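You operate a simulated robot arm through the tools that you are given. There is no shell and no other tool.

Carry out the task below with a simulated robot arm. There is one attempt and no reset: what you move stays moved.

## Task
Dry tile 72 in the tile box: lid down, FULL, HIGH, dry button.
Fine: a cracked tile; selector at HIGH all the while, slider left at FULL; wait for the ready lamp; the other tiles, controls and both slide plates stay.

Only the result counts: the job must be done as asked and must still hold three seconds after the hand-in. Knocking over, shifting, dropping, spilling or breaking anything else fails it. Lids that push on must go on centred and level and be pressed home; caps that screw on are set level and turned clockwise until they are tight.

## Robot
A 6-joint arm with a two-finger gripper, fixed in place. Base frame: the origin is at the foot of the arm, x ahead of it, y to its left, z up; the work surface is at about z = 0.8. Units: m, degrees, N and s.
Its first joint turns from -166.0 to 166.0 degrees. Payload 1.71 kg.
Tool frame: the origin (TCP) lies between the finger pads and is the grasp point; the fingertips stand 0.02 m ahead of it; z points along the fingers, y is the line along which they close. Largest opening 0.096 m; the body of the gripper starts 0.113 m behind the TCP.
Orientation is that of the tool frame in the base frame, as a unit quaternion [w, x, y, z]. With the fingers straight down and closing along the base's y, the tool's x points along the base's -x, its y along +y and its z along -z.

## Interface
- The arm moves only by the tool move_arm. Its argument "motion" is a list of rows, each a list of 3 entries, a list of its own where there are three numbers: the shift along the base's x, y, z in cm, then the turn, a rotation vector about the base's x, y, z in rad, then the finger opening in cm, from 0 to 9.6. In form: [[[dx, dy, dz], [wx, wy, wz], hand], ...]. A call has 1 to 20 rows; each row shifts and turns the commanded pose from where the row before left it. Rows are played at 5 a second. More than 0.05 m and 8.6 degrees between two rows, or a gripper value outside its range, and nothing of the call is played. A pose out of reach is approached as far as the arm can. The call stops where the force on the tool passes 60 N (or 10 N more than at its start, if that is more) or the arm is blocked; 0.2 s more then pass. The fingers move at their own pace (about 0.045 m/s each) and stop on an object; they squeeze with about 24 N. The grip force told is the motor's: it shows also when the fingers shut on nothing. Time passes only in rows, and 0.2 s behind the last, so rows that do not move let the fingers close. The reply holds the time, the measured pose of the TCP, the force on the tool along the base axes, the opening and the grip force, in the units named above and with some noise, with the torque about the TCP (base axes, N m) and any sound that the robot's microphone picked up.
- Cameras (640 x 400 px; columns grow to the right, rows downward): "scene" is fixed at [0.0502, 0.5001, 1.3666]; the picture's right is [-0.59, -0.81, 0.00], its down [-0.46, 0.33, -0.82] and it looks along [0.67, -0.48, -0.57] (base axes); focal length 214 px, centre (320, 200). "wrist" rides on the gripper at [0.066, 0.014, -0.145] in the tool frame; the picture's right is [-0.21, 0.98, 0.00], its down [-0.88, -0.18, -0.45] and it looks along [-0.44, -0.09, 0.90] (tool axes); focal length 275 px, centre (320, 200). There is no depth. A picture from a camera that has moved, and an enlarged one, comes with that camera's place and axes in the base frame and with its lens.
- camera(camera): a new picture of that camera. It takes no simulated time.
- raise_lower(by): slides the trunk up (or, below 0, down) by that many m; the arm rides with it, the base frame stays. It gives what a move gives, with no picture.
- inspect(camera, box): a new picture of the part [left, top, right, bottom] of that camera's present view, enlarged. It takes no simulated time.
- hand_in(): hands the job in; it is judged then, once.

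Places have to be worked out from the pictures, the camera data and where the tool is seen. Open the gripper and draw the arm clear of the work before you hand the job in, unless the task says otherwise.

The tools are called after "Call:" by a JSON object that holds its "fn" and its "kwargs". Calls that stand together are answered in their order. move_arm: Moves the arm, as the interface text tells. Its arguments: {"type":"object","properties":{"motion":{"type":"array","items":{"type":"array"}}},"required":["motion"]} The other tools are called the same way: raise_lower (by) slides the trunk up or down; camera (camera) takes a picture; inspect (camera, box) takes an enlarged picture of a part of a camera's view; hand_in () hands the job in.

At the start:

```text
time: 0.0
tcp_pos: [0.5382, 0.239, 1.3322]
tcp_rot: [0.0, 0.0, 1.0, 0.0]
contact_force: [-0.3, 0.0, -0.1]
ft_torque: [-0.01, 0.01, 0.01]
opening: 0.0959
finger_force: 0.0
trunk travel left (down, up): [-0.3, 0.09]
```

scene: 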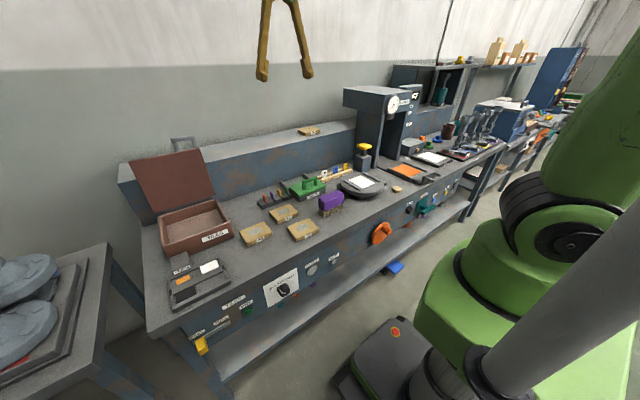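
wrist: 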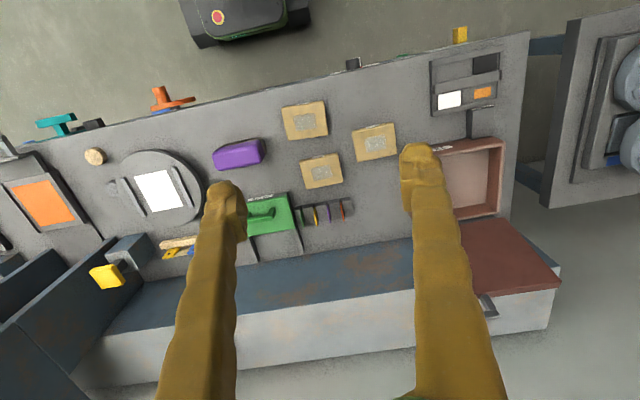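

I start by looking closely at the box, tiles, and controls before moving anything.

Call:
{"fn": "inspect", "kwargs": {"camera": "scene", "box": [130, 130, 350, 270]}}

Call:
{"fn": "inspect", "kwargs": {"camera": "scene", "box": [140, 230, 360, 370]}}

Call:
{"fn": "inspect", "kwargs": {"camera": "wrist", "box": [240, 40, 560, 240]}}

Call:
{"fn": "inspect", "kwargs": {"camera": "scene", "box": [290, 80, 510, 220]}}

```text
2.86 times, centred on (240, 200) of scene
camera zoom: at [0.0502, 0.5001, 1.3666], right [-0.59, -0.81, 0.0], down [-0.46, 0.33, -0.82], along [0.67, -0.48, -0.57], focal length 613 px, centre (549, 200)
```

zoom: 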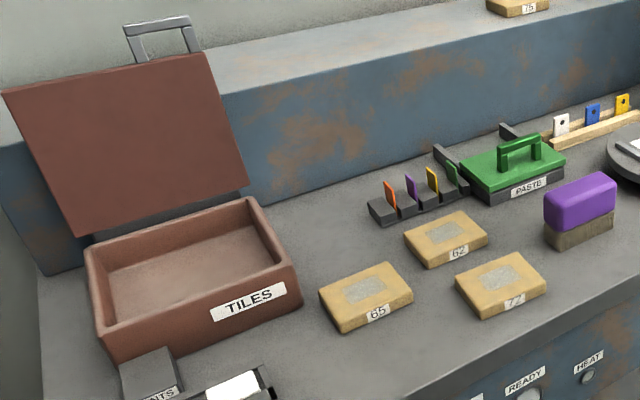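

```text
2.86 times, centred on (250, 300) of scene
camera zoom: at [0.0502, 0.5001, 1.3666], right [-0.59, -0.81, 0.0], down [-0.46, 0.33, -0.82], along [0.67, -0.48, -0.57], focal length 613 px, centre (520, -86)
```

zoom: 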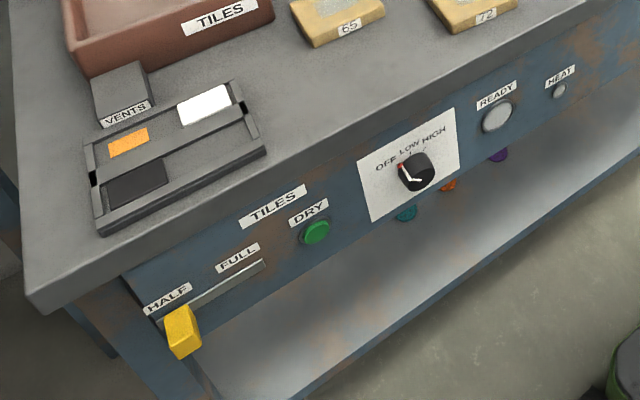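

```text
2.00 times, centred on (400, 140) of wrist
camera zoom: at [0.4724, 0.2531, 1.4752], right [0.21, 0.98, 0.0], down [0.88, -0.18, 0.44], along [0.43, -0.09, -0.9], focal length 551 px, centre (160, 320)
```

zoom: 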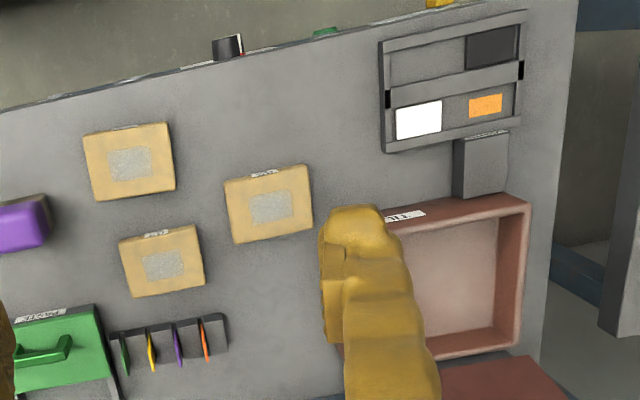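

```text
2.86 times, centred on (400, 150) of scene
camera zoom: at [0.0502, 0.5001, 1.3666], right [-0.59, -0.81, 0.0], down [-0.46, 0.33, -0.82], along [0.67, -0.48, -0.57], focal length 613 px, centre (91, 343)
```

zoom: 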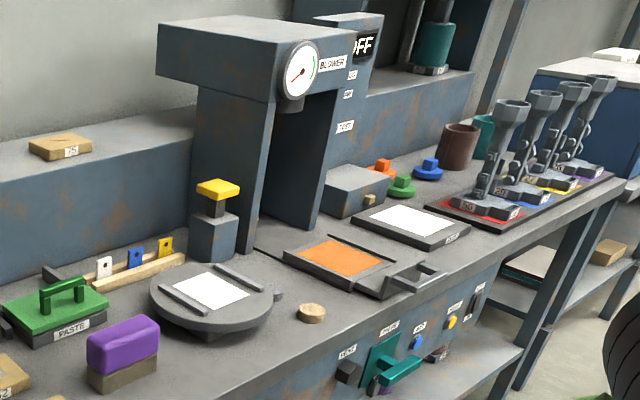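

I need to read the tile numbers exactly, so I zoom in more on each tile and on the control panel.

Call:
{"fn": "inspect", "kwargs": {"camera": "scene", "box": [235, 200, 325, 256]}}

Call:
{"fn": "inspect", "kwargs": {"camera": "scene", "box": [285, 215, 325, 240]}}

Call:
{"fn": "inspect", "kwargs": {"camera": "scene", "box": [290, 120, 330, 145]}}

Call:
{"fn": "inspect", "kwargs": {"camera": "scene", "box": [180, 260, 350, 360]}}

```text
7.11 times, centred on (280, 228) of scene
camera zoom: at [0.0502, 0.5001, 1.3666], right [-0.59, -0.81, 0.0], down [-0.46, 0.33, -0.82], along [0.67, -0.48, -0.57], focal length 1525 px, centre (604, 1)
```

zoom: 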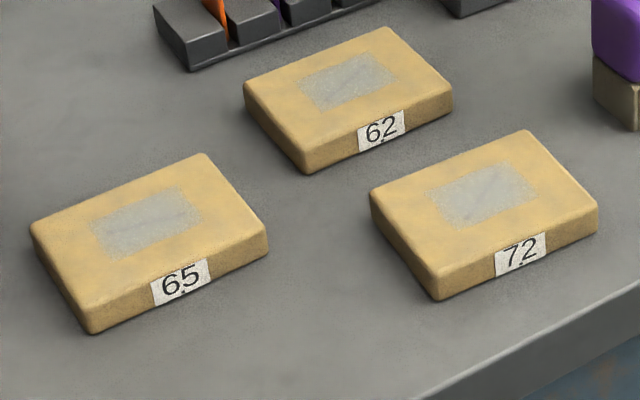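

```text
16.00 times, centred on (305, 228) of scene
camera zoom: at [0.0502, 0.5001, 1.3666], right [-0.59, -0.81, 0.0], down [-0.46, 0.33, -0.82], along [0.67, -0.48, -0.57], focal length 3432 px, centre (560, -240)
```

zoom: 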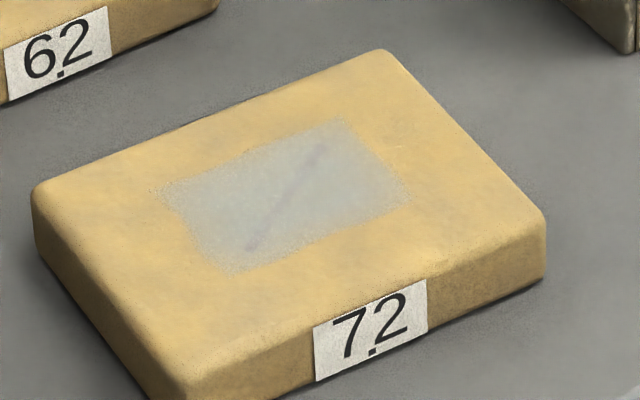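

```text
16.00 times, centred on (310, 132) of scene
camera zoom: at [0.0502, 0.5001, 1.3666], right [-0.59, -0.81, 0.0], down [-0.46, 0.33, -0.82], along [0.67, -0.48, -0.57], focal length 3432 px, centre (480, 1280)
```

zoom: 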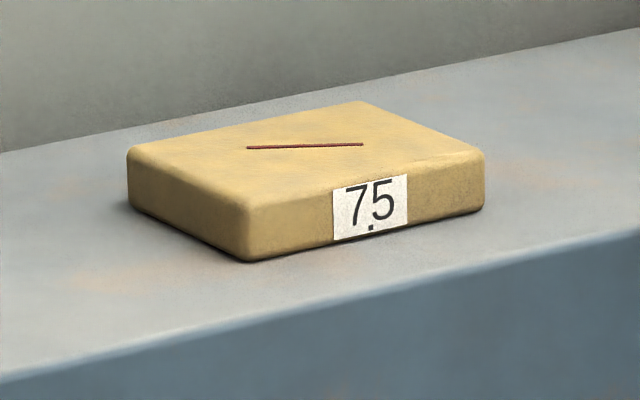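

```text
3.76 times, centred on (265, 310) of scene
camera zoom: at [0.0502, 0.5001, 1.3666], right [-0.59, -0.81, 0.0], down [-0.46, 0.33, -0.82], along [0.67, -0.48, -0.57], focal length 807 px, centre (527, -214)
```

zoom: 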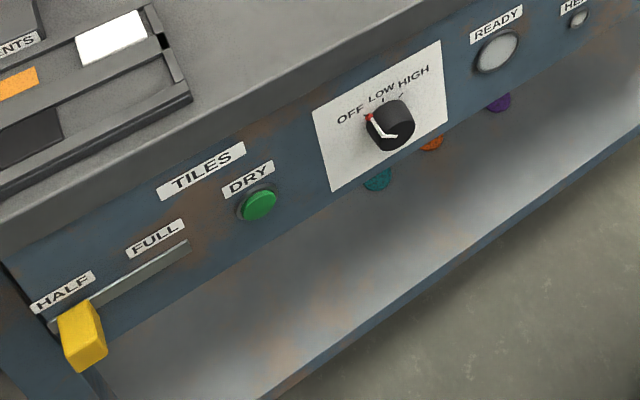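

Tile 72 is the front-right one, with its top centre near (0.58, 0.20, 0.82). Its x-width is about 7.5 cm, so I'll grip it closing along x. First I turn the gripper 90° about z while descending to a safe height above it.

Call:
{"fn": "move_arm", "kwargs": {"motion": [[[0.38, -0.37, -2.5], [0, 0, 0.1428], 9.6], [[0.38, -0.37, -2.5], [0, 0, 0.1428], 9.6], [[0.38, -0.37, -2.5], [0, 0, 0.1428], 9.6], [[0.38, -0.37, -2.5], [0, 0, 0.1428], 9.6], [[0.38, -0.37, -2.5], [0, 0, 0.1428], 9.6], [[0.38, -0.37, -2.5], [0, 0, 0.1428], 9.6], [[0.38, -0.37, -2.5], [0, 0, 0.1428], 9.6], [[0.38, -0.37, -2.5], [0, 0, 0.1428], 9.6], [[0.38, -0.37, -2.5], [0, 0, 0.1428], 9.6], [[0.38, -0.37, -2.5], [0, 0, 0.1428], 9.6], [[0.38, -0.37, -2.5], [0, 0, 0.1428], 9.6]]}}

Call:
{"fn": "camera", "kwargs": {"camera": "wrist"}}

Call:
{"fn": "camera", "kwargs": {"camera": "scene"}}

```text
time: 2.4
tcp_pos: [0.5603, 0.2003, 1.0625]
tcp_rot: [-0.004, 0.708, -0.706, -0.006]
contact_force: [1.5, 0.9, 0.1]
ft_torque: [-0.01, 0.03, 0.01]
opening: 0.0961
finger_force: 0.0
trunk travel left (down, up): [-0.3, 0.09]
```

```text
taken
camera wrist: at [0.5476, 0.1323, 1.2057], right [-0.98, 0.2, 0.0], down [0.18, 0.87, 0.46], along [0.09, 0.45, -0.89], focal length 275 px, centre (320, 200)
```

wrist: 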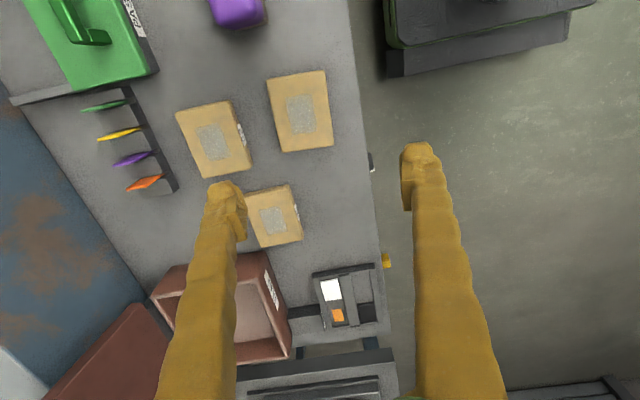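

```text
taken
```

scene: 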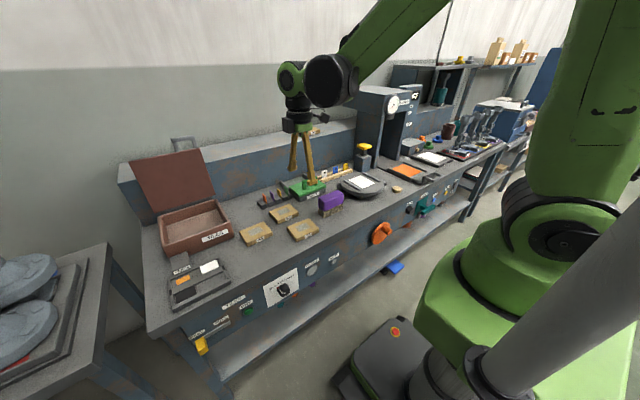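

The measured pose lags the command a little, so I hold still for a moment and take a closer wrist view to locate the tile's edges.

Call:
{"fn": "move_arm", "kwargs": {"motion": [[[0, 0, 0], [0, 0, 0], 9.6], [[0, 0, 0], [0, 0, 0], 9.6]]}}

Call:
{"fn": "inspect", "kwargs": {"camera": "wrist", "box": [160, 50, 400, 200]}}

Call:
{"fn": "inspect", "kwargs": {"camera": "wrist", "box": [100, 220, 420, 400]}}

```text
time: 3.0
tcp_pos: [0.5615, 0.2, 1.0637]
tcp_rot: [0.004, -0.707, 0.707, 0.006]
contact_force: [-0.7, -0.7, 0.2]
ft_torque: [-0.01, 0.03, -0.01]
opening: 0.096
finger_force: 0.1
trunk travel left (down, up): [-0.3, 0.09]
```

```text
2.67 times, centred on (280, 125) of wrist
camera zoom: at [0.5474, 0.1324, 1.2062], right [-0.98, 0.21, 0.0], down [0.18, 0.87, 0.46], along [0.09, 0.45, -0.89], focal length 734 px, centre (427, 400)
```

zoom: 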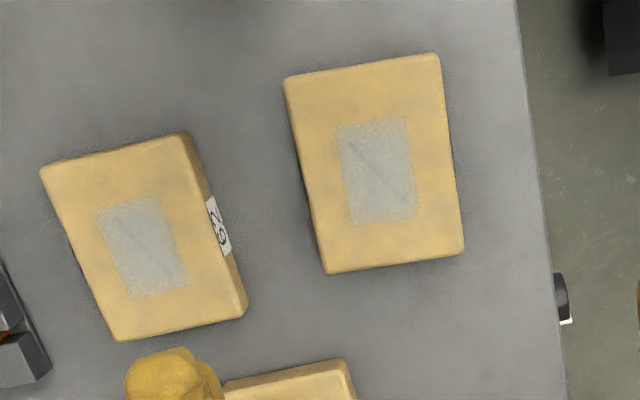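

```text
2.00 times, centred on (260, 310) of wrist
camera zoom: at [0.5474, 0.1324, 1.2062], right [-0.98, 0.21, 0.0], down [0.18, 0.87, 0.46], along [0.09, 0.45, -0.89], focal length 551 px, centre (440, -20)
```

zoom: 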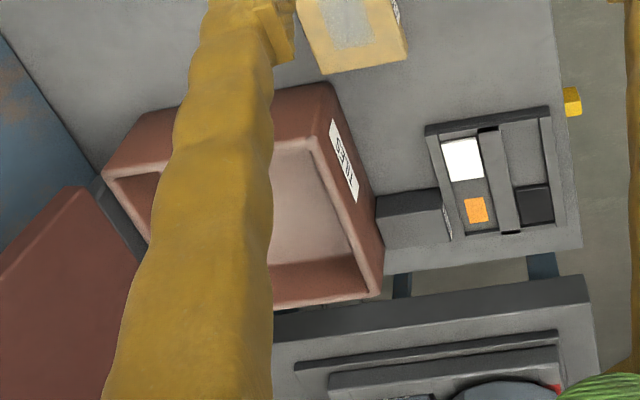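

The arm settled at x=0.5615 while I commanded about 0.580, so I test how it tracks with a small forward move.

Call:
{"fn": "move_arm", "kwargs": {"motion": [[[1, 0, 0], [0, 0, 0], 9.6], [[1, 0, 0], [0, 0, 0], 9.6], [[0, 0, 0], [0, 0, 0], 9.6], [[0, 0, 0], [0, 0, 0], 9.6]]}}

```text
time: 4.0
tcp_pos: [0.5784, 0.1995, 1.0621]
tcp_rot: [-0.005, 0.707, -0.707, -0.006]
contact_force: [-0.9, 0.4, 0.0]
ft_torque: [0.05, -0.01, 0.02]
opening: 0.0961
finger_force: 0.1
trunk travel left (down, up): [-0.3, 0.09]
```

Tracking is close enough with feedback. The tile's centre computes to about (0.582, 0.196), yawed about -3.5°; I descend to about z=0.88 with that small yaw and check alignment.

Call:
{"fn": "move_arm", "kwargs": {"motion": [[[0.05, -0.06, -3], [0, 0, -0.01], 9.6], [[0.05, -0.06, -3], [0, 0, -0.01], 9.6], [[0.05, -0.06, -3], [0, 0, -0.01], 9.6], [[0.05, -0.06, -3], [0, 0, -0.01], 9.6], [[0.05, -0.06, -3], [0, 0, -0.01], 9.6], [[0.05, -0.06, -3], [0, 0, -0.01], 9.6], [[0, 0, 0], [0, 0, 0], 9.6], [[0, 0, 0], [0, 0, 0], 9.6]]}}

Call:
{"fn": "camera", "kwargs": {"camera": "wrist"}}

Call:
{"fn": "inspect", "kwargs": {"camera": "scene", "box": [230, 150, 350, 250]}}

```text
time: 5.8
tcp_pos: [0.5825, 0.1949, 0.8845]
tcp_rot: [0.005, -0.686, 0.728, 0.005]
contact_force: [-0.3, 0.4, 0.4]
ft_torque: [-0.02, 0.01, 0.0]
opening: 0.0959
finger_force: 0.1
trunk travel left (down, up): [-0.3, 0.09]
```

```text
taken
camera wrist: at [0.5661, 0.1284, 1.0277], right [-0.96, 0.26, 0.0], down [0.24, 0.86, 0.46], along [0.12, 0.44, -0.89], focal length 275 px, centre (320, 200)
```

wrist: 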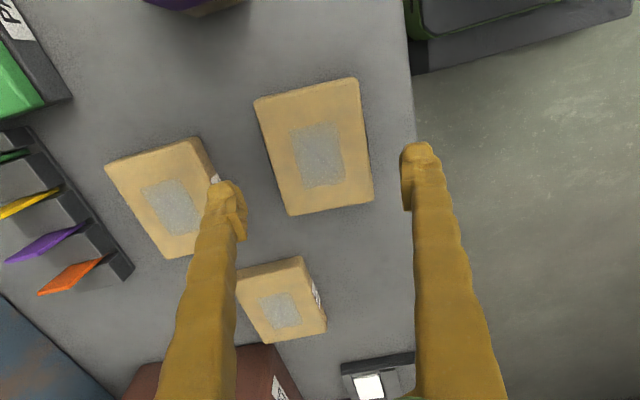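

```text
4.00 times, centred on (290, 200) of scene
camera zoom: at [0.0502, 0.5001, 1.3666], right [-0.59, -0.81, 0.0], down [-0.46, 0.33, -0.82], along [0.67, -0.48, -0.57], focal length 858 px, centre (440, 200)
```

zoom: 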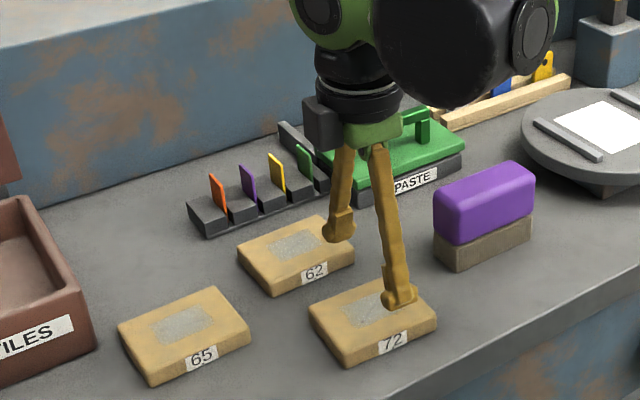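

Finger line matches the tile's yaw and the TCP is within 2 mm of the computed centre (0.584, 0.193). I lower to z≈0.827 and close on the tile.

Call:
{"fn": "move_arm", "kwargs": {"motion": [[[0.07, -0.07, -2], [0, 0, 0], 9.6], [[0.07, -0.07, -2], [0, 0, 0], 9.6], [[0, 0, -1], [0, 0, 0], 9.6], [[0, 0, -0.6], [0, 0, 0], 9.6], [[0, 0, 0], [0, 0, 0], 9.6], [[0, 0, 0], [0, 0, 0], 9.6]]}}

```text
time: 7.2
tcp_pos: [0.583, 0.1936, 0.8293]
tcp_rot: [0.005, -0.686, 0.728, 0.005]
contact_force: [-0.4, -0.3, 0.5]
ft_torque: [0.0, 0.0, 0.03]
opening: 0.0963
finger_force: 0.1
trunk travel left (down, up): [-0.3, 0.09]
```

No contact yet; I lower another 4 mm and close the fingers.

Call:
{"fn": "move_arm", "kwargs": {"motion": [[[0, 0, -0.4], [0, 0, 0], 9.6], [[0, 0, 0], [0, 0, 0], 7.0], [[0, 0, 0], [0, 0, 0], 6.5], [[0, 0, 0], [0, 0, 0], 6.5], [[0, 0, 0], [0, 0, 0], 6.5]]}}

Call:
{"fn": "inspect", "kwargs": {"camera": "scene", "box": [230, 150, 350, 250]}}

```text
time: 8.4
tcp_pos: [0.5842, 0.1927, 0.8241]
tcp_rot: [0.005, -0.685, 0.728, 0.005]
contact_force: [1.4, 0.4, 1.2]
ft_torque: [0.0, 0.02, 0.04]
opening: 0.0776
finger_force: 24.6
trunk travel left (down, up): [-0.3, 0.09]
```

```text
4.00 times, centred on (290, 200) of scene
camera zoom: at [0.0502, 0.5001, 1.3666], right [-0.59, -0.81, 0.0], down [-0.46, 0.33, -0.82], along [0.67, -0.48, -0.57], focal length 858 px, centre (440, 200)
```

zoom: 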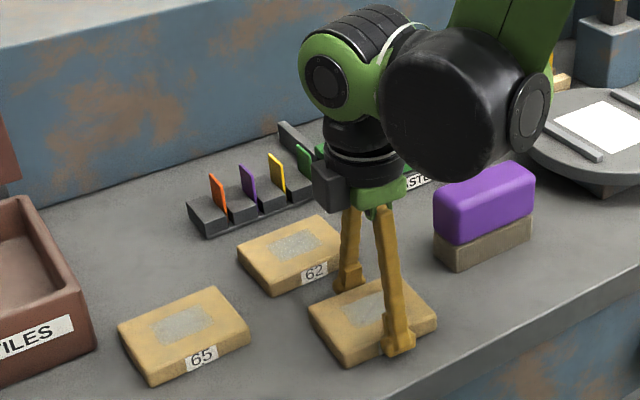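

Tile 72 is gripped (7.8 cm opening, 24.6 N). I lift it straight up about 15 cm and check that it holds.

Call:
{"fn": "move_arm", "kwargs": {"motion": [[[0, 0, 1], [0, 0, 0], 6.5], [[0, 0, 2], [0, 0, 0], 6.5], [[0, 0, 3], [0, 0, 0], 6.5], [[0, 0, 3], [0, 0, 0], 6.5], [[0, 0, 3], [0, 0, 0], 6.5], [[0, 0, 3], [0, 0, 0], 6.5], [[0, 0, 0], [0, 0, 0], 6.5]]}}

Call:
{"fn": "camera", "kwargs": {"camera": "scene"}}

```text
time: 10.0
tcp_pos: [0.5831, 0.1939, 0.9733]
tcp_rot: [0.004, -0.686, 0.728, 0.005]
contact_force: [-0.2, -0.7, -3.0]
ft_torque: [-0.02, -0.02, 0.01]
opening: 0.0774
finger_force: 23.9
trunk travel left (down, up): [-0.3, 0.09]
```

```text
taken
```

scene: 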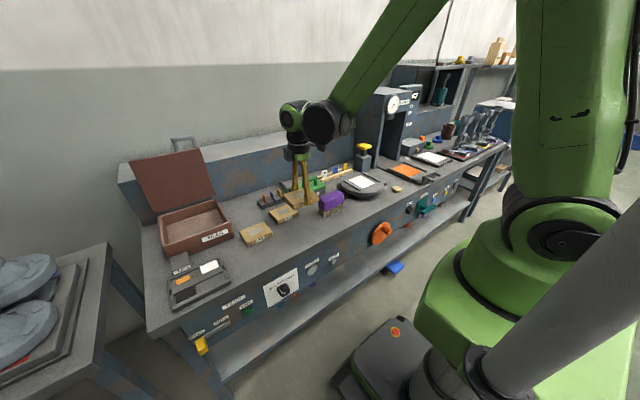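

Tile lifted (3 N). Now I carry it at this height toward the box's near-right corner area and look with the wrist camera before going over it.

Call:
{"fn": "move_arm", "kwargs": {"motion": [[[1.3, 2.8, 0.4], [0, 0, 0.008], 6.5], [[1.3, 2.8, 0.4], [0, 0, 0.008], 6.5], [[1.3, 2.8, 0.4], [0, 0, 0.008], 6.5], [[1.3, 2.8, 0.4], [0, 0, 0.008], 6.5], [[1.3, 2.8, 0.4], [0, 0, 0.008], 6.5], [[1.3, 2.8, 0.4], [0, 0, 0.008], 6.5], [[1.3, 2.8, 0.4], [0, 0, 0.008], 6.5], [[1.3, 2.8, 0.4], [0, 0, 0.008], 6.5], [[0, 0, 0], [0, 0, 0], 6.5], [[0, 0, 0], [0, 0, 0], 6.5]]}}

Call:
{"fn": "camera", "kwargs": {"camera": "wrist"}}

Call:
{"fn": "inspect", "kwargs": {"camera": "scene", "box": [120, 90, 320, 260]}}

```text
time: 12.2
tcp_pos: [0.6892, 0.4163, 1.0062]
tcp_rot: [-0.004, 0.709, -0.706, -0.005]
contact_force: [-0.6, -0.2, -2.3]
ft_torque: [0.03, -0.01, 0.01]
opening: 0.0773
finger_force: 24.0
trunk travel left (down, up): [-0.3, 0.09]
```

```text
taken
camera wrist: at [0.677, 0.3492, 1.1478], right [-0.98, 0.2, 0.0], down [0.18, 0.87, 0.46], along [0.09, 0.45, -0.89], focal length 275 px, centre (320, 200)
```

wrist: 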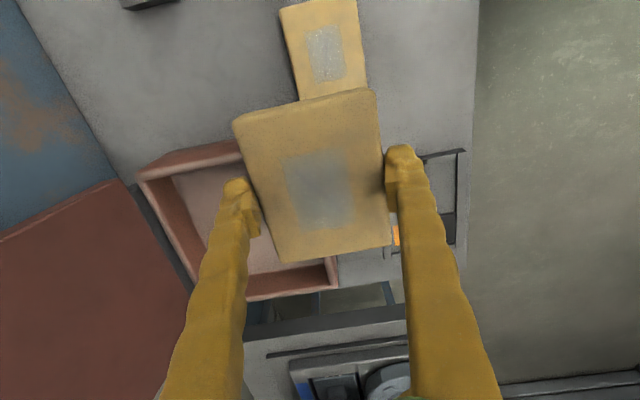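

```text
2.35 times, centred on (220, 175) of scene
camera zoom: at [0.0502, 0.5001, 1.3666], right [-0.59, -0.81, 0.0], down [-0.46, 0.33, -0.82], along [0.67, -0.48, -0.57], focal length 505 px, centre (555, 259)
```

zoom: 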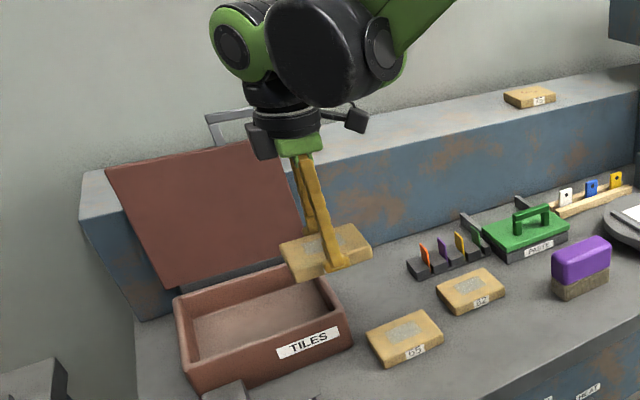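

The box's outer rim computes to x 0.71–0.90, y 0.425–0.635, top z≈0.856. I move over (0.797, 0.497) and stay above the rim.

Call:
{"fn": "move_arm", "kwargs": {"motion": [[[2.2, 1.6, 0], [0, 0, 0], 6.5], [[2.2, 1.6, 0], [0, 0, 0], 6.5], [[2.2, 1.6, 0], [0, 0, 0], 6.5], [[2.2, 1.6, 0], [0, 0, 0], 6.5], [[2.0, 1.6, 0], [0, 0, 0], 6.5], [[0, 0, 0], [0, 0, 0], 6.5], [[0, 0, 0], [0, 0, 0], 6.5]]}}

Call:
{"fn": "camera", "kwargs": {"camera": "wrist"}}

Call:
{"fn": "inspect", "kwargs": {"camera": "scene", "box": [120, 90, 320, 260]}}

```text
time: 13.8
tcp_pos: [0.7958, 0.4952, 1.0058]
tcp_rot: [-0.005, 0.708, -0.706, -0.005]
contact_force: [-0.6, -0.1, -1.9]
ft_torque: [0.01, 0.0, 0.01]
opening: 0.0776
finger_force: 24.9
trunk travel left (down, up): [-0.3, 0.09]
```

```text
taken
camera wrist: at [0.7839, 0.429, 1.1487], right [-0.98, 0.2, 0.0], down [0.18, 0.87, 0.46], along [0.09, 0.45, -0.89], focal length 275 px, centre (320, 200)
```

wrist: 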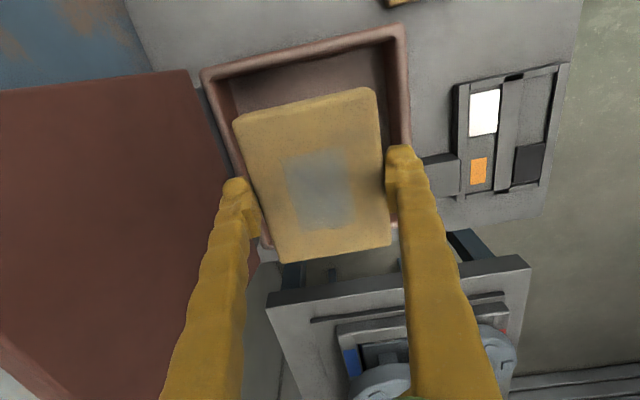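

```text
2.35 times, centred on (220, 175) of scene
camera zoom: at [0.0502, 0.5001, 1.3666], right [-0.59, -0.81, 0.0], down [-0.46, 0.33, -0.82], along [0.67, -0.48, -0.57], focal length 505 px, centre (555, 259)
```

zoom: 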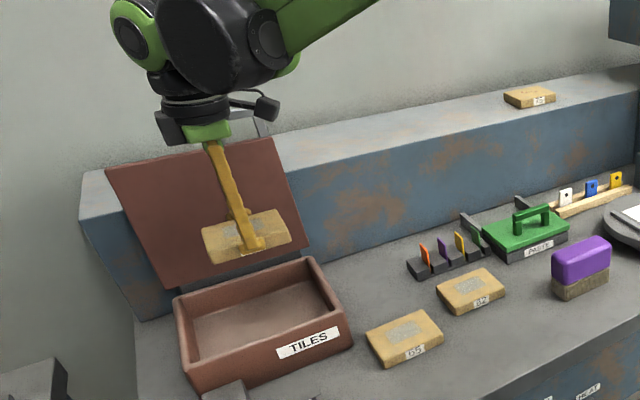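

The tile sits over the box interior with ~1.5+ cm margins on all sides. I lower it to about z=0.855 (tile bottom around 0.83).

Call:
{"fn": "move_arm", "kwargs": {"motion": [[[0, 0.1, -3], [0, 0, 0], 6.5], [[0, 0.1, -3], [0, 0, 0], 6.5], [[0, 0.1, -3], [0, 0, 0], 6.5], [[0, 0.1, -3], [0, 0, 0], 6.5], [[0, 0.1, -2], [0, 0, 0], 6.5], [[0, 0, -1], [0, 0, 0], 6.5], [[0, 0, 0], [0, 0, 0], 6.5]]}}

Call:
{"fn": "camera", "kwargs": {"camera": "wrist"}}

Call:
{"fn": "inspect", "kwargs": {"camera": "scene", "box": [120, 90, 320, 260]}}

```text
time: 15.4
tcp_pos: [0.7945, 0.5018, 0.8559]
tcp_rot: [-0.004, 0.708, -0.706, -0.006]
contact_force: [0.8, 0.6, 3.3]
ft_torque: [-0.16, 0.06, -0.01]
opening: 0.0777
finger_force: 24.2
trunk travel left (down, up): [-0.3, 0.09]
```

```text
taken
camera wrist: at [0.7823, 0.4348, 0.9985], right [-0.98, 0.2, 0.0], down [0.18, 0.87, 0.46], along [0.09, 0.45, -0.89], focal length 275 px, centre (320, 200)
```

wrist: 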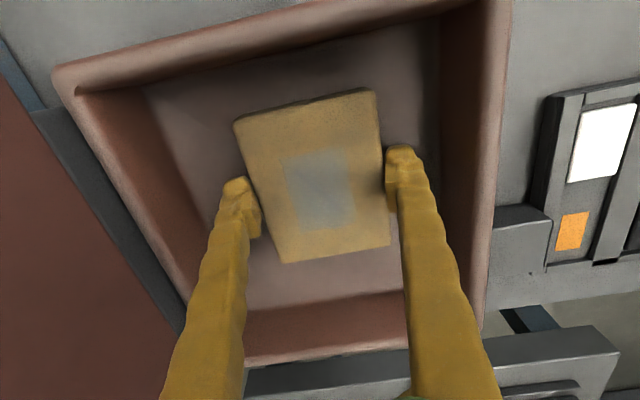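

```text
2.35 times, centred on (220, 175) of scene
camera zoom: at [0.0502, 0.5001, 1.3666], right [-0.59, -0.81, 0.0], down [-0.46, 0.33, -0.82], along [0.67, -0.48, -0.57], focal length 505 px, centre (555, 259)
```

zoom: 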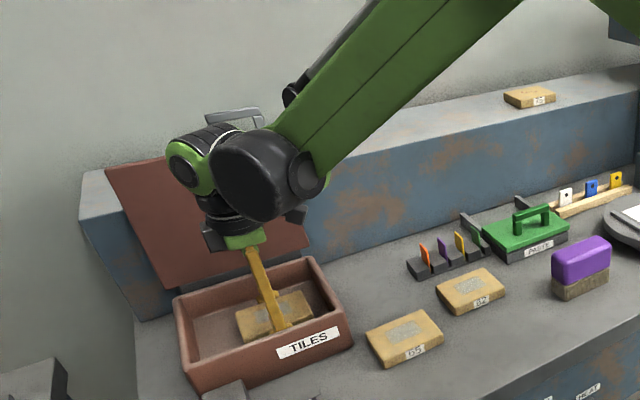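

The vertical force changed from about -2.5 to +3.3 N, suggesting the tile is just touching the box floor. I lower a few mm more gently to confirm.

Call:
{"fn": "move_arm", "kwargs": {"motion": [[[0, 0, -0.2], [0, 0, 0], 6.5], [[0, 0, 0], [0, 0, 0], 6.5]]}}

Call:
{"fn": "inspect", "kwargs": {"camera": "scene", "box": [160, 180, 250, 260]}}

```text
time: 16.0
tcp_pos: [0.7958, 0.5027, 0.8557]
tcp_rot: [-0.006, 0.709, -0.706, -0.005]
contact_force: [5.1, 4.3, 23.8]
ft_torque: [-0.13, -0.15, 0.06]
opening: 0.0776
finger_force: 23.8
trunk travel left (down, up): [-0.3, 0.09]
```

```text
5.00 times, centred on (205, 220) of scene
camera zoom: at [0.0502, 0.5001, 1.3666], right [-0.59, -0.81, 0.0], down [-0.46, 0.33, -0.82], along [0.67, -0.48, -0.57], focal length 1072 px, centre (895, 100)
```

zoom: 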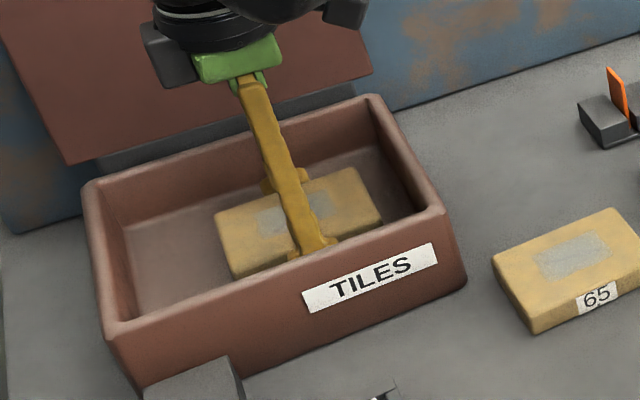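

The tile rests flat on the box floor (≈24 N upward). I relieve the pressure slightly, open the fingers, and rise clear.

Call:
{"fn": "move_arm", "kwargs": {"motion": [[[0, 0, 0.2], [0, 0, 0], 6.5], [[0, 0, 0], [0, 0, 0], 9.0], [[0, 0, 0], [0, 0, 0], 9.0], [[0, 0, 0], [0, 0, 0], 9.0]]}}

Call:
{"fn": "inspect", "kwargs": {"camera": "scene", "box": [160, 180, 250, 260]}}

```text
time: 17.0
tcp_pos: [0.7952, 0.5028, 0.8549]
tcp_rot: [-0.004, 0.71, -0.705, -0.005]
contact_force: [0.1, 0.6, -0.8]
ft_torque: [0.01, 0.0, 0.04]
opening: 0.0899
finger_force: 0.1
trunk travel left (down, up): [-0.3, 0.09]
```

```text
5.00 times, centred on (205, 220) of scene
camera zoom: at [0.0502, 0.5001, 1.3666], right [-0.59, -0.81, 0.0], down [-0.46, 0.33, -0.82], along [0.67, -0.48, -0.57], focal length 1072 px, centre (895, 100)
```

zoom: 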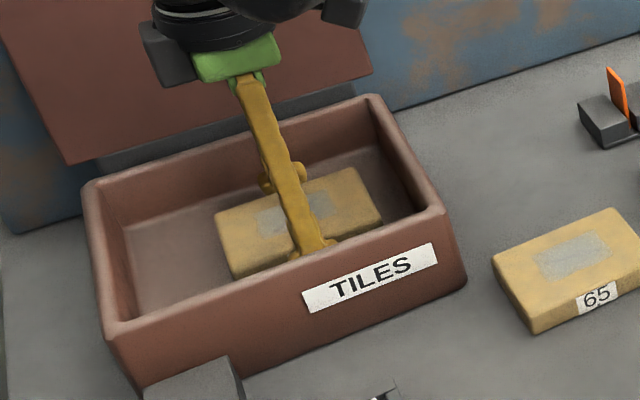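

Released with the tile lying flat in the box. I rise straight up 20 cm, then look at the lid and its handle.

Call:
{"fn": "move_arm", "kwargs": {"motion": [[[0, 0, 2], [0, 0, 0], 9.0], [[0, 0, 3], [0, 0, 0], 9.0], [[0, 0, 4], [0, 0, 0], 9.0], [[0, 0, 4], [0, 0, 0], 9.0], [[0, 0, 4], [0, 0, 0], 9.0], [[0, 0, 4], [0, 0, 0], 9.0], [[0, 0, 0], [0, 0, 0], 9.0]]}}

Call:
{"fn": "camera", "kwargs": {"camera": "wrist"}}

Call:
{"fn": "inspect", "kwargs": {"camera": "scene", "box": [110, 120, 250, 260]}}

```text
time: 18.6
tcp_pos: [0.7955, 0.5039, 1.0656]
tcp_rot: [-0.004, 0.708, -0.706, -0.006]
contact_force: [0.2, 0.6, 0.6]
ft_torque: [0.03, -0.02, 0.0]
opening: 0.09
finger_force: 0.0
trunk travel left (down, up): [-0.3, 0.09]
```

```text
taken
camera wrist: at [0.7824, 0.4365, 1.209], right [-0.98, 0.2, 0.0], down [0.18, 0.87, 0.46], along [0.09, 0.45, -0.89], focal length 275 px, centre (320, 200)
```

wrist: 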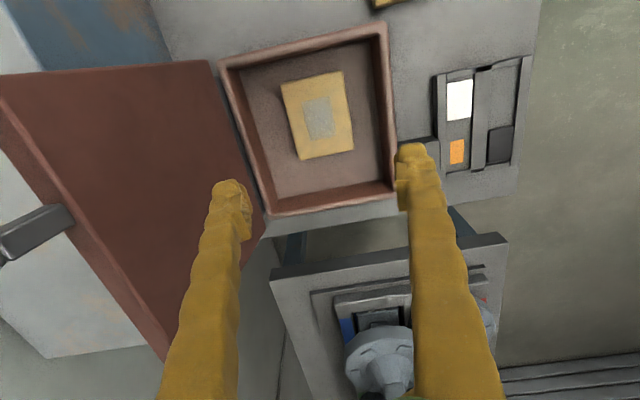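

```text
2.86 times, centred on (180, 190) of scene
camera zoom: at [0.0502, 0.5001, 1.3666], right [-0.59, -0.81, 0.0], down [-0.46, 0.33, -0.82], along [0.67, -0.48, -0.57], focal length 613 px, centre (720, 229)
```

zoom: 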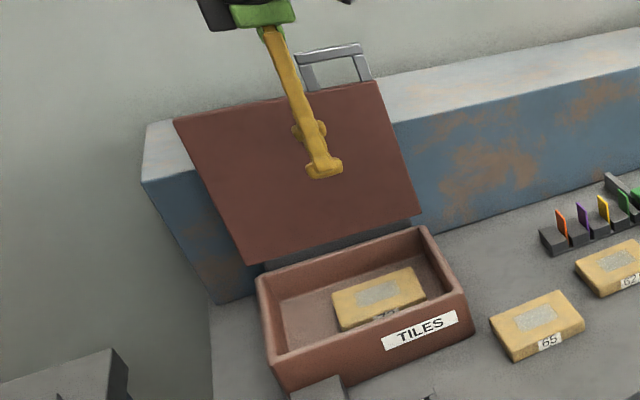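

Triangulating both views, the open lid runs from its hinge edge near (0.894, y, 0.89) to its top edge near (0.935–0.95, y, 1.07), y 0.42–0.63, leaning back about 12°, with a U-handle on the outer (rear) face. I raise the arm and tilt the tool about 30° forward to gain reach, moving toward the lid's right side, and take a look.

Call:
{"fn": "move_arm", "kwargs": {"motion": [[[0, -1, 3], [0, -0.1, 0], 9.6], [[0, -1, 3], [0, -0.1, 0], 9.6], [[0, -1, 3], [0, -0.1, 0], 9.6], [[0, -1, 3], [0, -0.1, 0], 9.6], [[0, -1, 3], [0, -0.12, 0], 9.6], [[0, -1, 2], [0, 0, 0], 9.6], [[0, 0, 0], [0, 0, 0], 9.6]]}}

Call:
{"fn": "camera", "kwargs": {"camera": "wrist"}}

Call:
{"fn": "camera", "kwargs": {"camera": "scene"}}

```text
time: 20.2
tcp_pos: [0.7956, 0.44, 1.2343]
tcp_rot: [-0.187, 0.686, -0.68, 0.177]
contact_force: [0.9, -0.8, -0.5]
ft_torque: [0.02, -0.01, 0.01]
opening: 0.096
finger_force: 0.0
trunk travel left (down, up): [-0.3, 0.09]
```

```text
taken
camera wrist: at [0.713, 0.3731, 1.3523], right [-0.85, 0.2, -0.48], down [-0.07, 0.87, 0.49], along [0.52, 0.45, -0.73], focal length 275 px, centre (320, 200)
```

wrist: 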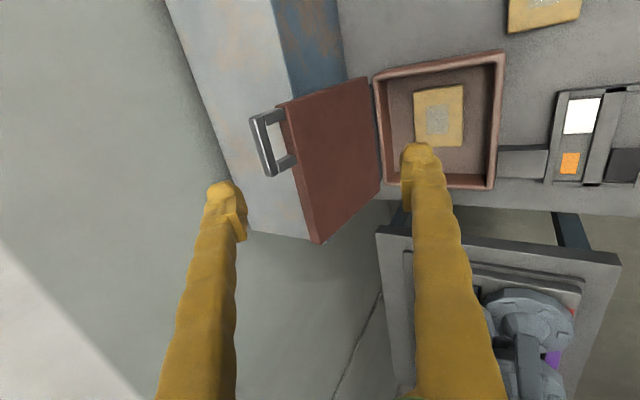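

```text
taken
```

scene: 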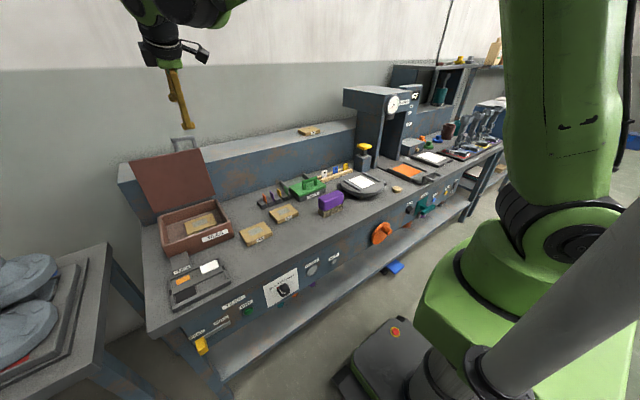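

Now the handle and lid are visible from above. I zoom into this wrist view to measure them.

Call:
{"fn": "inspect", "kwargs": {"camera": "wrist", "box": [230, 60, 430, 250]}}

```text
2.11 times, centred on (330, 155) of wrist
camera zoom: at [0.713, 0.3731, 1.3523], right [-0.85, 0.2, -0.48], down [-0.07, 0.87, 0.49], along [0.52, 0.45, -0.73], focal length 580 px, centre (299, 295)
```

zoom: 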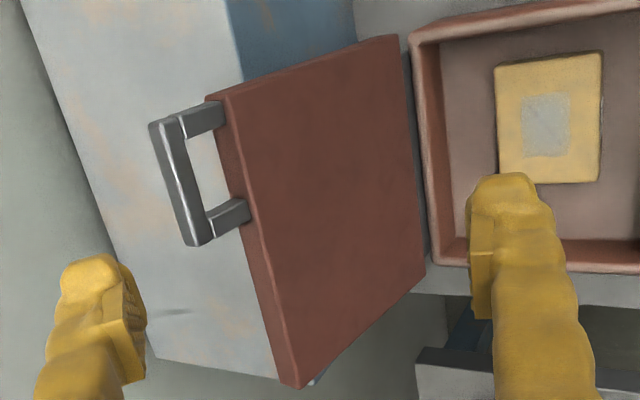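

The handle is a U extending from the lid's free edge: its bar triangulates to x≈0.941, z≈1.114, y 0.42–0.487. I'll cage the bar loosely between the fingers (opening ~2.5–4 cm) and swing the lid over, so I move to a pre-grasp about 6 cm behind the bar along the tool axis.

Call:
{"fn": "move_arm", "kwargs": {"motion": [[[3, 0.3, 0], [0, 0, 0], 6.0], [[3, 0.3, 0], [0, 0, 0], 4.0], [[3, 0.3, 0], [0, 0, 0], 4.0], [[2.5, 0.4, 0], [0, 0, 0], 4.0], [[0, 0, -2.5], [0, 0, 0], 4.0], [[0, 0, -2.5], [0, 0, 0], 4.0], [[0, 0, 0], [0, 0, 0], 4.0], [[0, 0, 0], [0, 0, 0], 4.0]]}}

Call:
{"fn": "camera", "kwargs": {"camera": "wrist"}}

Call:
{"fn": "inspect", "kwargs": {"camera": "scene", "box": [110, 70, 250, 210]}}

```text
time: 22.0
tcp_pos: [0.9095, 0.4553, 1.1843]
tcp_rot: [-0.186, 0.686, -0.681, 0.177]
contact_force: [-0.3, -0.4, -0.8]
ft_torque: [-0.03, 0.02, 0.02]
opening: 0.0398
finger_force: 0.0
trunk travel left (down, up): [-0.3, 0.09]
```

```text
taken
camera wrist: at [0.8274, 0.3881, 1.3019], right [-0.85, 0.2, -0.48], down [-0.07, 0.87, 0.49], along [0.52, 0.45, -0.73], focal length 275 px, centre (320, 200)
```

wrist: 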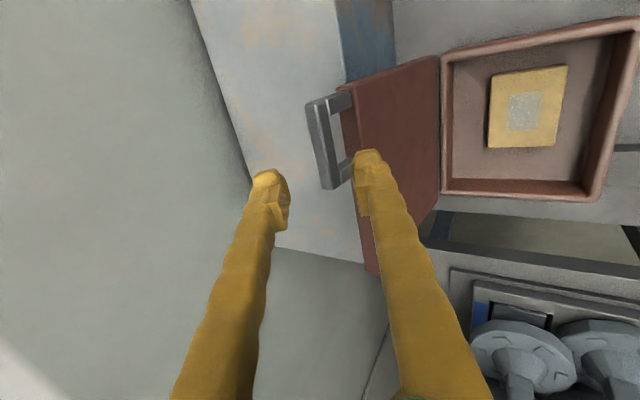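

```text
2.86 times, centred on (180, 140) of scene
camera zoom: at [0.0502, 0.5001, 1.3666], right [-0.59, -0.81, 0.0], down [-0.46, 0.33, -0.82], along [0.67, -0.48, -0.57], focal length 613 px, centre (720, 371)
```

zoom: 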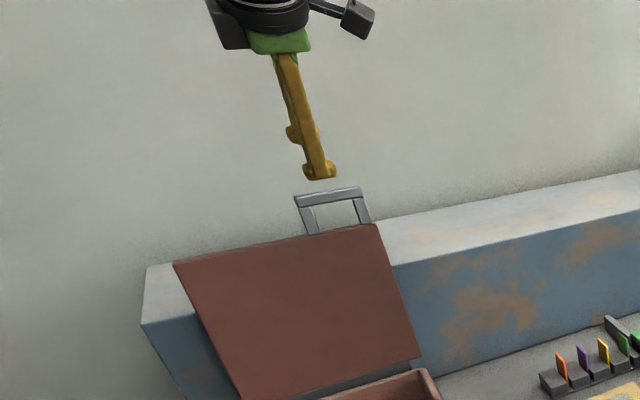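

The bar recomputes to (0.941, 0.419–0.483, 1.118), 7 cm ahead along the tool axis and within the finger gap. I advance along the tool axis so the bar lies between the pads at 4 cm opening.

Call:
{"fn": "move_arm", "kwargs": {"motion": [[[0.6, -0.1, -1.3], [0, 0, 0], 4.0], [[0.6, -0.1, -1.3], [0, 0, 0], 4.0], [[0.6, -0.1, -1.3], [0, 0, 0], 4.0], [[0.6, -0.1, -1.3], [0, 0, 0], 4.0], [[0.5, 0, -1.0], [0, 0, 0], 4.0], [[0, 0, 0], [0, 0, 0], 4.0], [[0, 0, 0], [0, 0, 0], 4.0]]}}

Call:
{"fn": "camera", "kwargs": {"camera": "wrist"}}

Call:
{"fn": "inspect", "kwargs": {"camera": "scene", "box": [110, 70, 250, 210]}}

```text
time: 23.6
tcp_pos: [0.9404, 0.4509, 1.1228]
tcp_rot: [-0.186, 0.686, -0.681, 0.177]
contact_force: [-0.5, -0.3, 0.0]
ft_torque: [0.01, 0.0, 0.01]
opening: 0.04
finger_force: 0.0
trunk travel left (down, up): [-0.3, 0.09]
```

```text
taken
camera wrist: at [0.8571, 0.3838, 1.2396], right [-0.85, 0.2, -0.48], down [-0.07, 0.87, 0.49], along [0.52, 0.45, -0.73], focal length 275 px, centre (320, 200)
```

wrist: 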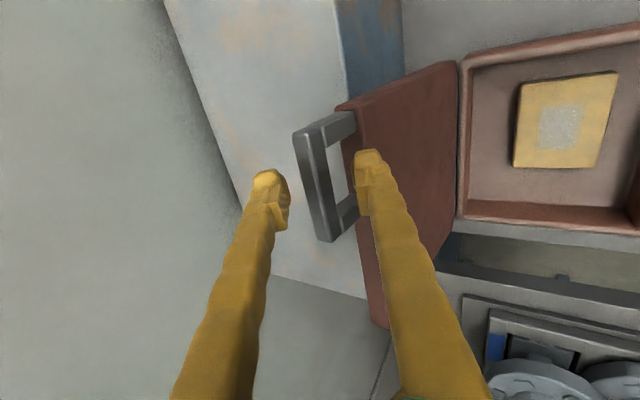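

```text
2.86 times, centred on (180, 140) of scene
camera zoom: at [0.0502, 0.5001, 1.3666], right [-0.59, -0.81, 0.0], down [-0.46, 0.33, -0.82], along [0.67, -0.48, -0.57], focal length 613 px, centre (720, 371)
```

zoom: 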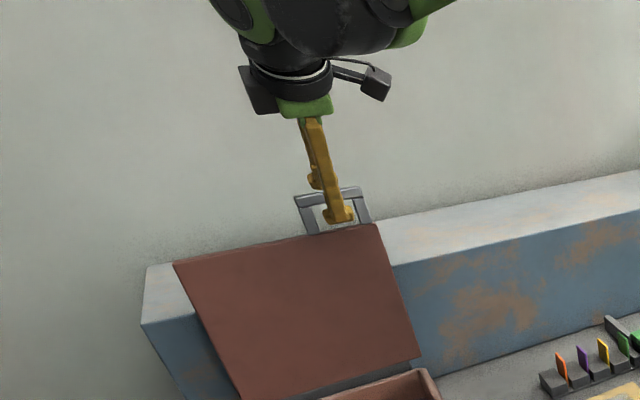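

The bar is caged between the pads. I narrow the fingers to 2.4 cm (loose) and start swinging the lid along its arc about the estimated hinge (x≈0.904, z≈0.871), first part only.

Call:
{"fn": "move_arm", "kwargs": {"motion": [[[0, 0, 0], [0, 0, 0], 2.4], [[0, 0, 0], [0, 0, 0], 2.4], [[-1.5, 0, 0.2], [0, 0, 0], 2.4], [[-1.5, 0, 0.1], [0, 0, 0], 2.4], [[-1.5, 0, 0], [0, 0, 0], 2.4], [[-1.5, 0, -0.1], [0, 0, 0], 2.4], [[0, 0, 0], [0, 0, 0], 2.4]]}}

Call:
{"fn": "camera", "kwargs": {"camera": "wrist"}}

Call:
{"fn": "inspect", "kwargs": {"camera": "scene", "box": [110, 70, 250, 210]}}

```text
time: 25.2
tcp_pos: [0.8786, 0.4511, 1.1262]
tcp_rot: [-0.186, 0.686, -0.681, 0.177]
contact_force: [-0.8, -0.4, -0.3]
ft_torque: [-0.02, -0.04, 0.04]
opening: 0.0237
finger_force: 0.1
trunk travel left (down, up): [-0.3, 0.09]
```

```text
taken
camera wrist: at [0.7966, 0.3832, 1.243], right [-0.85, 0.2, -0.48], down [-0.07, 0.87, 0.49], along [0.52, 0.45, -0.73], focal length 275 px, centre (320, 200)
```

wrist: 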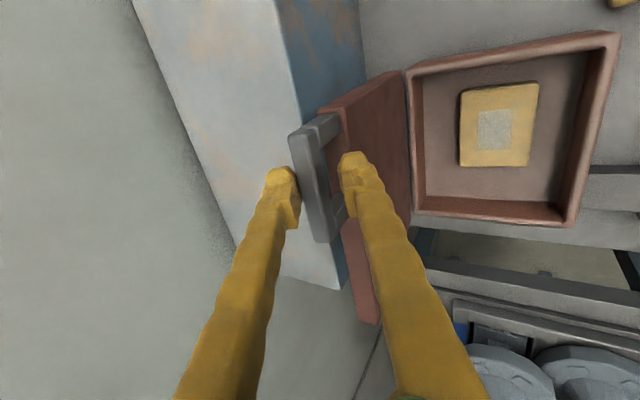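

```text
2.86 times, centred on (180, 140) of scene
camera zoom: at [0.0502, 0.5001, 1.3666], right [-0.59, -0.81, 0.0], down [-0.46, 0.33, -0.82], along [0.67, -0.48, -0.57], focal length 613 px, centre (720, 371)
```

zoom: 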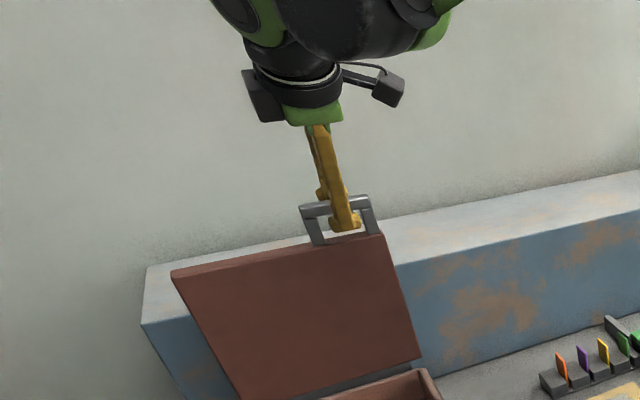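

The lid follows the rear finger and is now roughly upright. I continue along the arc at a gentle pace, keeping the tool tilt, to about 45°.

Call:
{"fn": "move_arm", "kwargs": {"motion": [[[-1.5, 0, -0.2], [0, 0, 0], 2.4], [[-1.47, 0, -0.25], [0, 0, 0], 2.4], [[-1.45, 0, -0.38], [0, 0, 0], 2.4], [[-1.44, 0, -0.44], [0, 0, 0], 2.4], [[-1.4, 0, -0.55], [0, 0, 0], 2.4], [[-1.37, 0, -0.62], [0, 0, 0], 2.4], [[-1.33, 0, -0.72], [0, 0, 0], 2.4], [[-1.28, 0, -0.77], [0, 0, 0], 2.4], [[-1.22, 0, -0.87], [0, 0, 0], 2.4], [[-1.18, 0, -0.93], [0, 0, 0], 2.4], [[-1.1, 0, -1.02], [0, 0, 0], 2.4], [[-1.07, 0, -1.06], [0, 0, 0], 2.4], [[0, 0, 0], [0, 0, 0], 2.4]]}}

Call:
{"fn": "camera", "kwargs": {"camera": "wrist"}}

Call:
{"fn": "inspect", "kwargs": {"camera": "scene", "box": [110, 70, 310, 250]}}

```text
time: 28.0
tcp_pos: [0.721, 0.4504, 1.0474]
tcp_rot: [-0.186, 0.686, -0.681, 0.176]
contact_force: [-1.5, -0.6, -1.2]
ft_torque: [0.02, 0.04, 0.0]
opening: 0.0245
finger_force: 0.5
trunk travel left (down, up): [-0.3, 0.09]
```

```text
taken
camera wrist: at [0.6391, 0.3833, 1.1644], right [-0.85, 0.2, -0.48], down [-0.07, 0.87, 0.49], along [0.52, 0.45, -0.73], focal length 275 px, centre (320, 200)
```

wrist: 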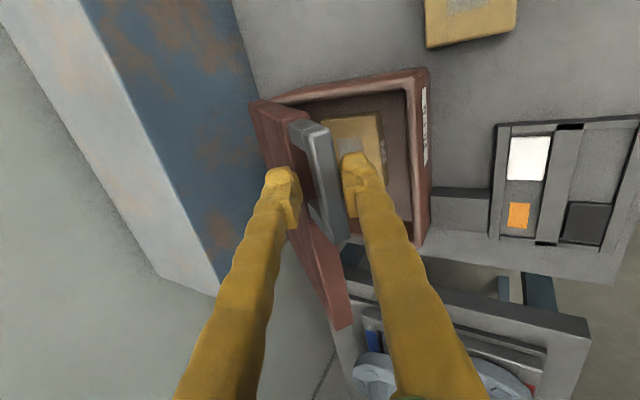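

```text
2.22 times, centred on (210, 160) of scene
camera zoom: at [0.0502, 0.5001, 1.3666], right [-0.59, -0.81, 0.0], down [-0.46, 0.33, -0.82], along [0.67, -0.48, -0.57], focal length 477 px, centre (564, 289)
```

zoom: 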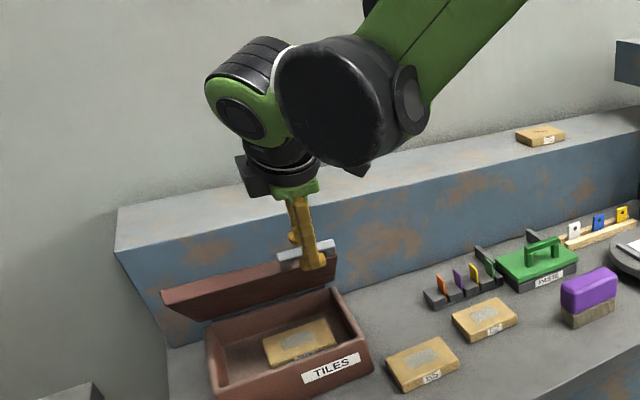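

Lid is at about 45°, held by the front finger. I continue lowering along the arc to about 12°.

Call:
{"fn": "move_arm", "kwargs": {"motion": [[[-0.98, 0, -1.14], [0, 0, 0], 2.4], [[-0.92, 0, -1.18], [0, 0, 0], 2.4], [[-0.84, 0, -1.25], [0, 0, 0], 2.4], [[-0.76, 0, -1.3], [0, 0, 0], 2.4], [[-0.68, 0, -1.33], [0, 0, 0], 2.4], [[-0.6, 0, -1.38], [0, 0, 0], 2.4], [[-0.5, 0, -1.41], [0, 0, 0], 2.4], [[-0.43, 0, -1.45], [0, 0, 0], 2.4], [[0, 0, 0], [0, 0, 0], 2.4]]}}

Call:
{"fn": "camera", "kwargs": {"camera": "wrist"}}

Call:
{"fn": "inspect", "kwargs": {"camera": "scene", "box": [110, 100, 310, 260]}}

```text
time: 30.0
tcp_pos: [0.6652, 0.4502, 0.9426]
tcp_rot: [-0.185, 0.686, -0.681, 0.176]
contact_force: [-1.3, -0.6, -0.9]
ft_torque: [-0.01, 0.01, -0.01]
opening: 0.0253
finger_force: 1.2
trunk travel left (down, up): [-0.3, 0.09]
```

```text
taken
camera wrist: at [0.5818, 0.3829, 1.06], right [-0.85, 0.2, -0.48], down [-0.07, 0.87, 0.49], along [0.52, 0.45, -0.73], focal length 275 px, centre (320, 200)
```

wrist: 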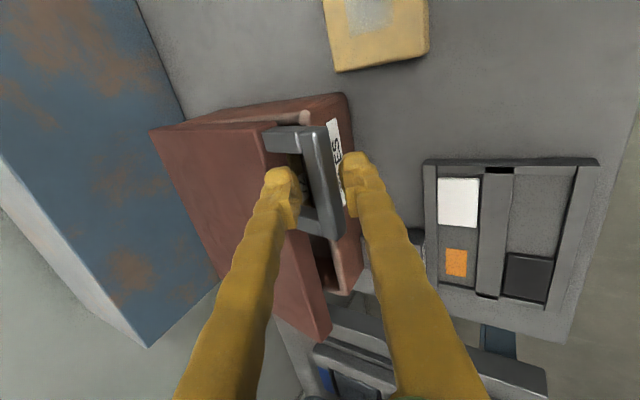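

```text
2.50 times, centred on (210, 180) of scene
camera zoom: at [0.0502, 0.5001, 1.3666], right [-0.59, -0.81, 0.0], down [-0.46, 0.33, -0.82], along [0.67, -0.48, -0.57], focal length 536 px, centre (595, 250)
```

zoom: 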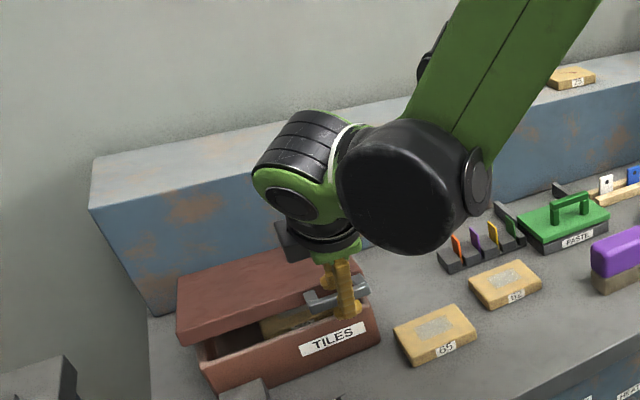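

Lid is at roughly 15° and still held. I finish lowering it in gentle steps, watching the force.

Call:
{"fn": "move_arm", "kwargs": {"motion": [[[-0.35, 0, -1.45], [0, 0, 0], 2.4], [[-0.25, 0, -1.45], [0, 0, 0], 2.4], [[-0.15, 0, -1.5], [0, 0, 0], 2.4], [[-0.05, 0, -1.4], [0, 0, 0], 2.4], [[0, 0, -0.8], [0, 0, 0], 2.4], [[0, 0, 0], [0, 0, 0], 2.4]]}}

Call:
{"fn": "camera", "kwargs": {"camera": "wrist"}}

Call:
{"fn": "inspect", "kwargs": {"camera": "scene", "box": [110, 100, 310, 260]}}

```text
time: 31.4
tcp_pos: [0.6575, 0.4497, 0.8784]
tcp_rot: [-0.186, 0.686, -0.681, 0.177]
contact_force: [15.5, 1.9, 18.2]
ft_torque: [0.13, 0.03, -0.11]
opening: 0.0371
finger_force: 10.4
trunk travel left (down, up): [-0.3, 0.09]
```

```text
taken
camera wrist: at [0.5747, 0.3822, 0.9958], right [-0.85, 0.2, -0.48], down [-0.07, 0.87, 0.49], along [0.52, 0.45, -0.73], focal length 275 px, centre (320, 200)
```

wrist: 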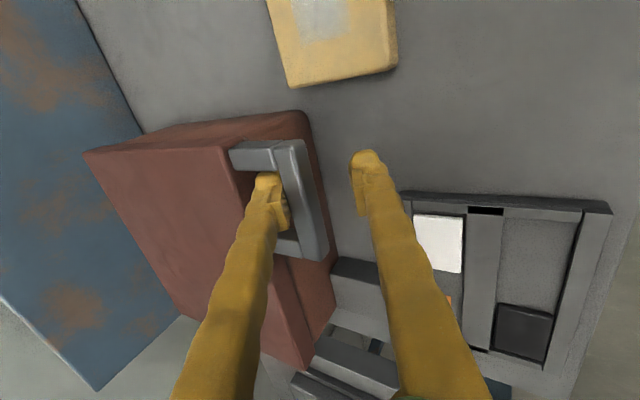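

```text
2.50 times, centred on (210, 180) of scene
camera zoom: at [0.0502, 0.5001, 1.3666], right [-0.59, -0.81, 0.0], down [-0.46, 0.33, -0.82], along [0.67, -0.48, -0.57], focal length 536 px, centre (595, 250)
```

zoom: 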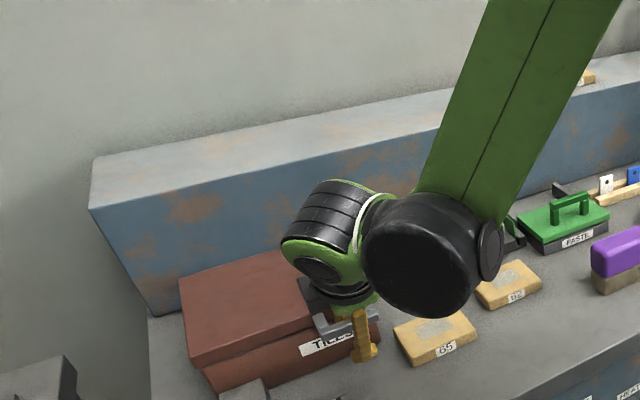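

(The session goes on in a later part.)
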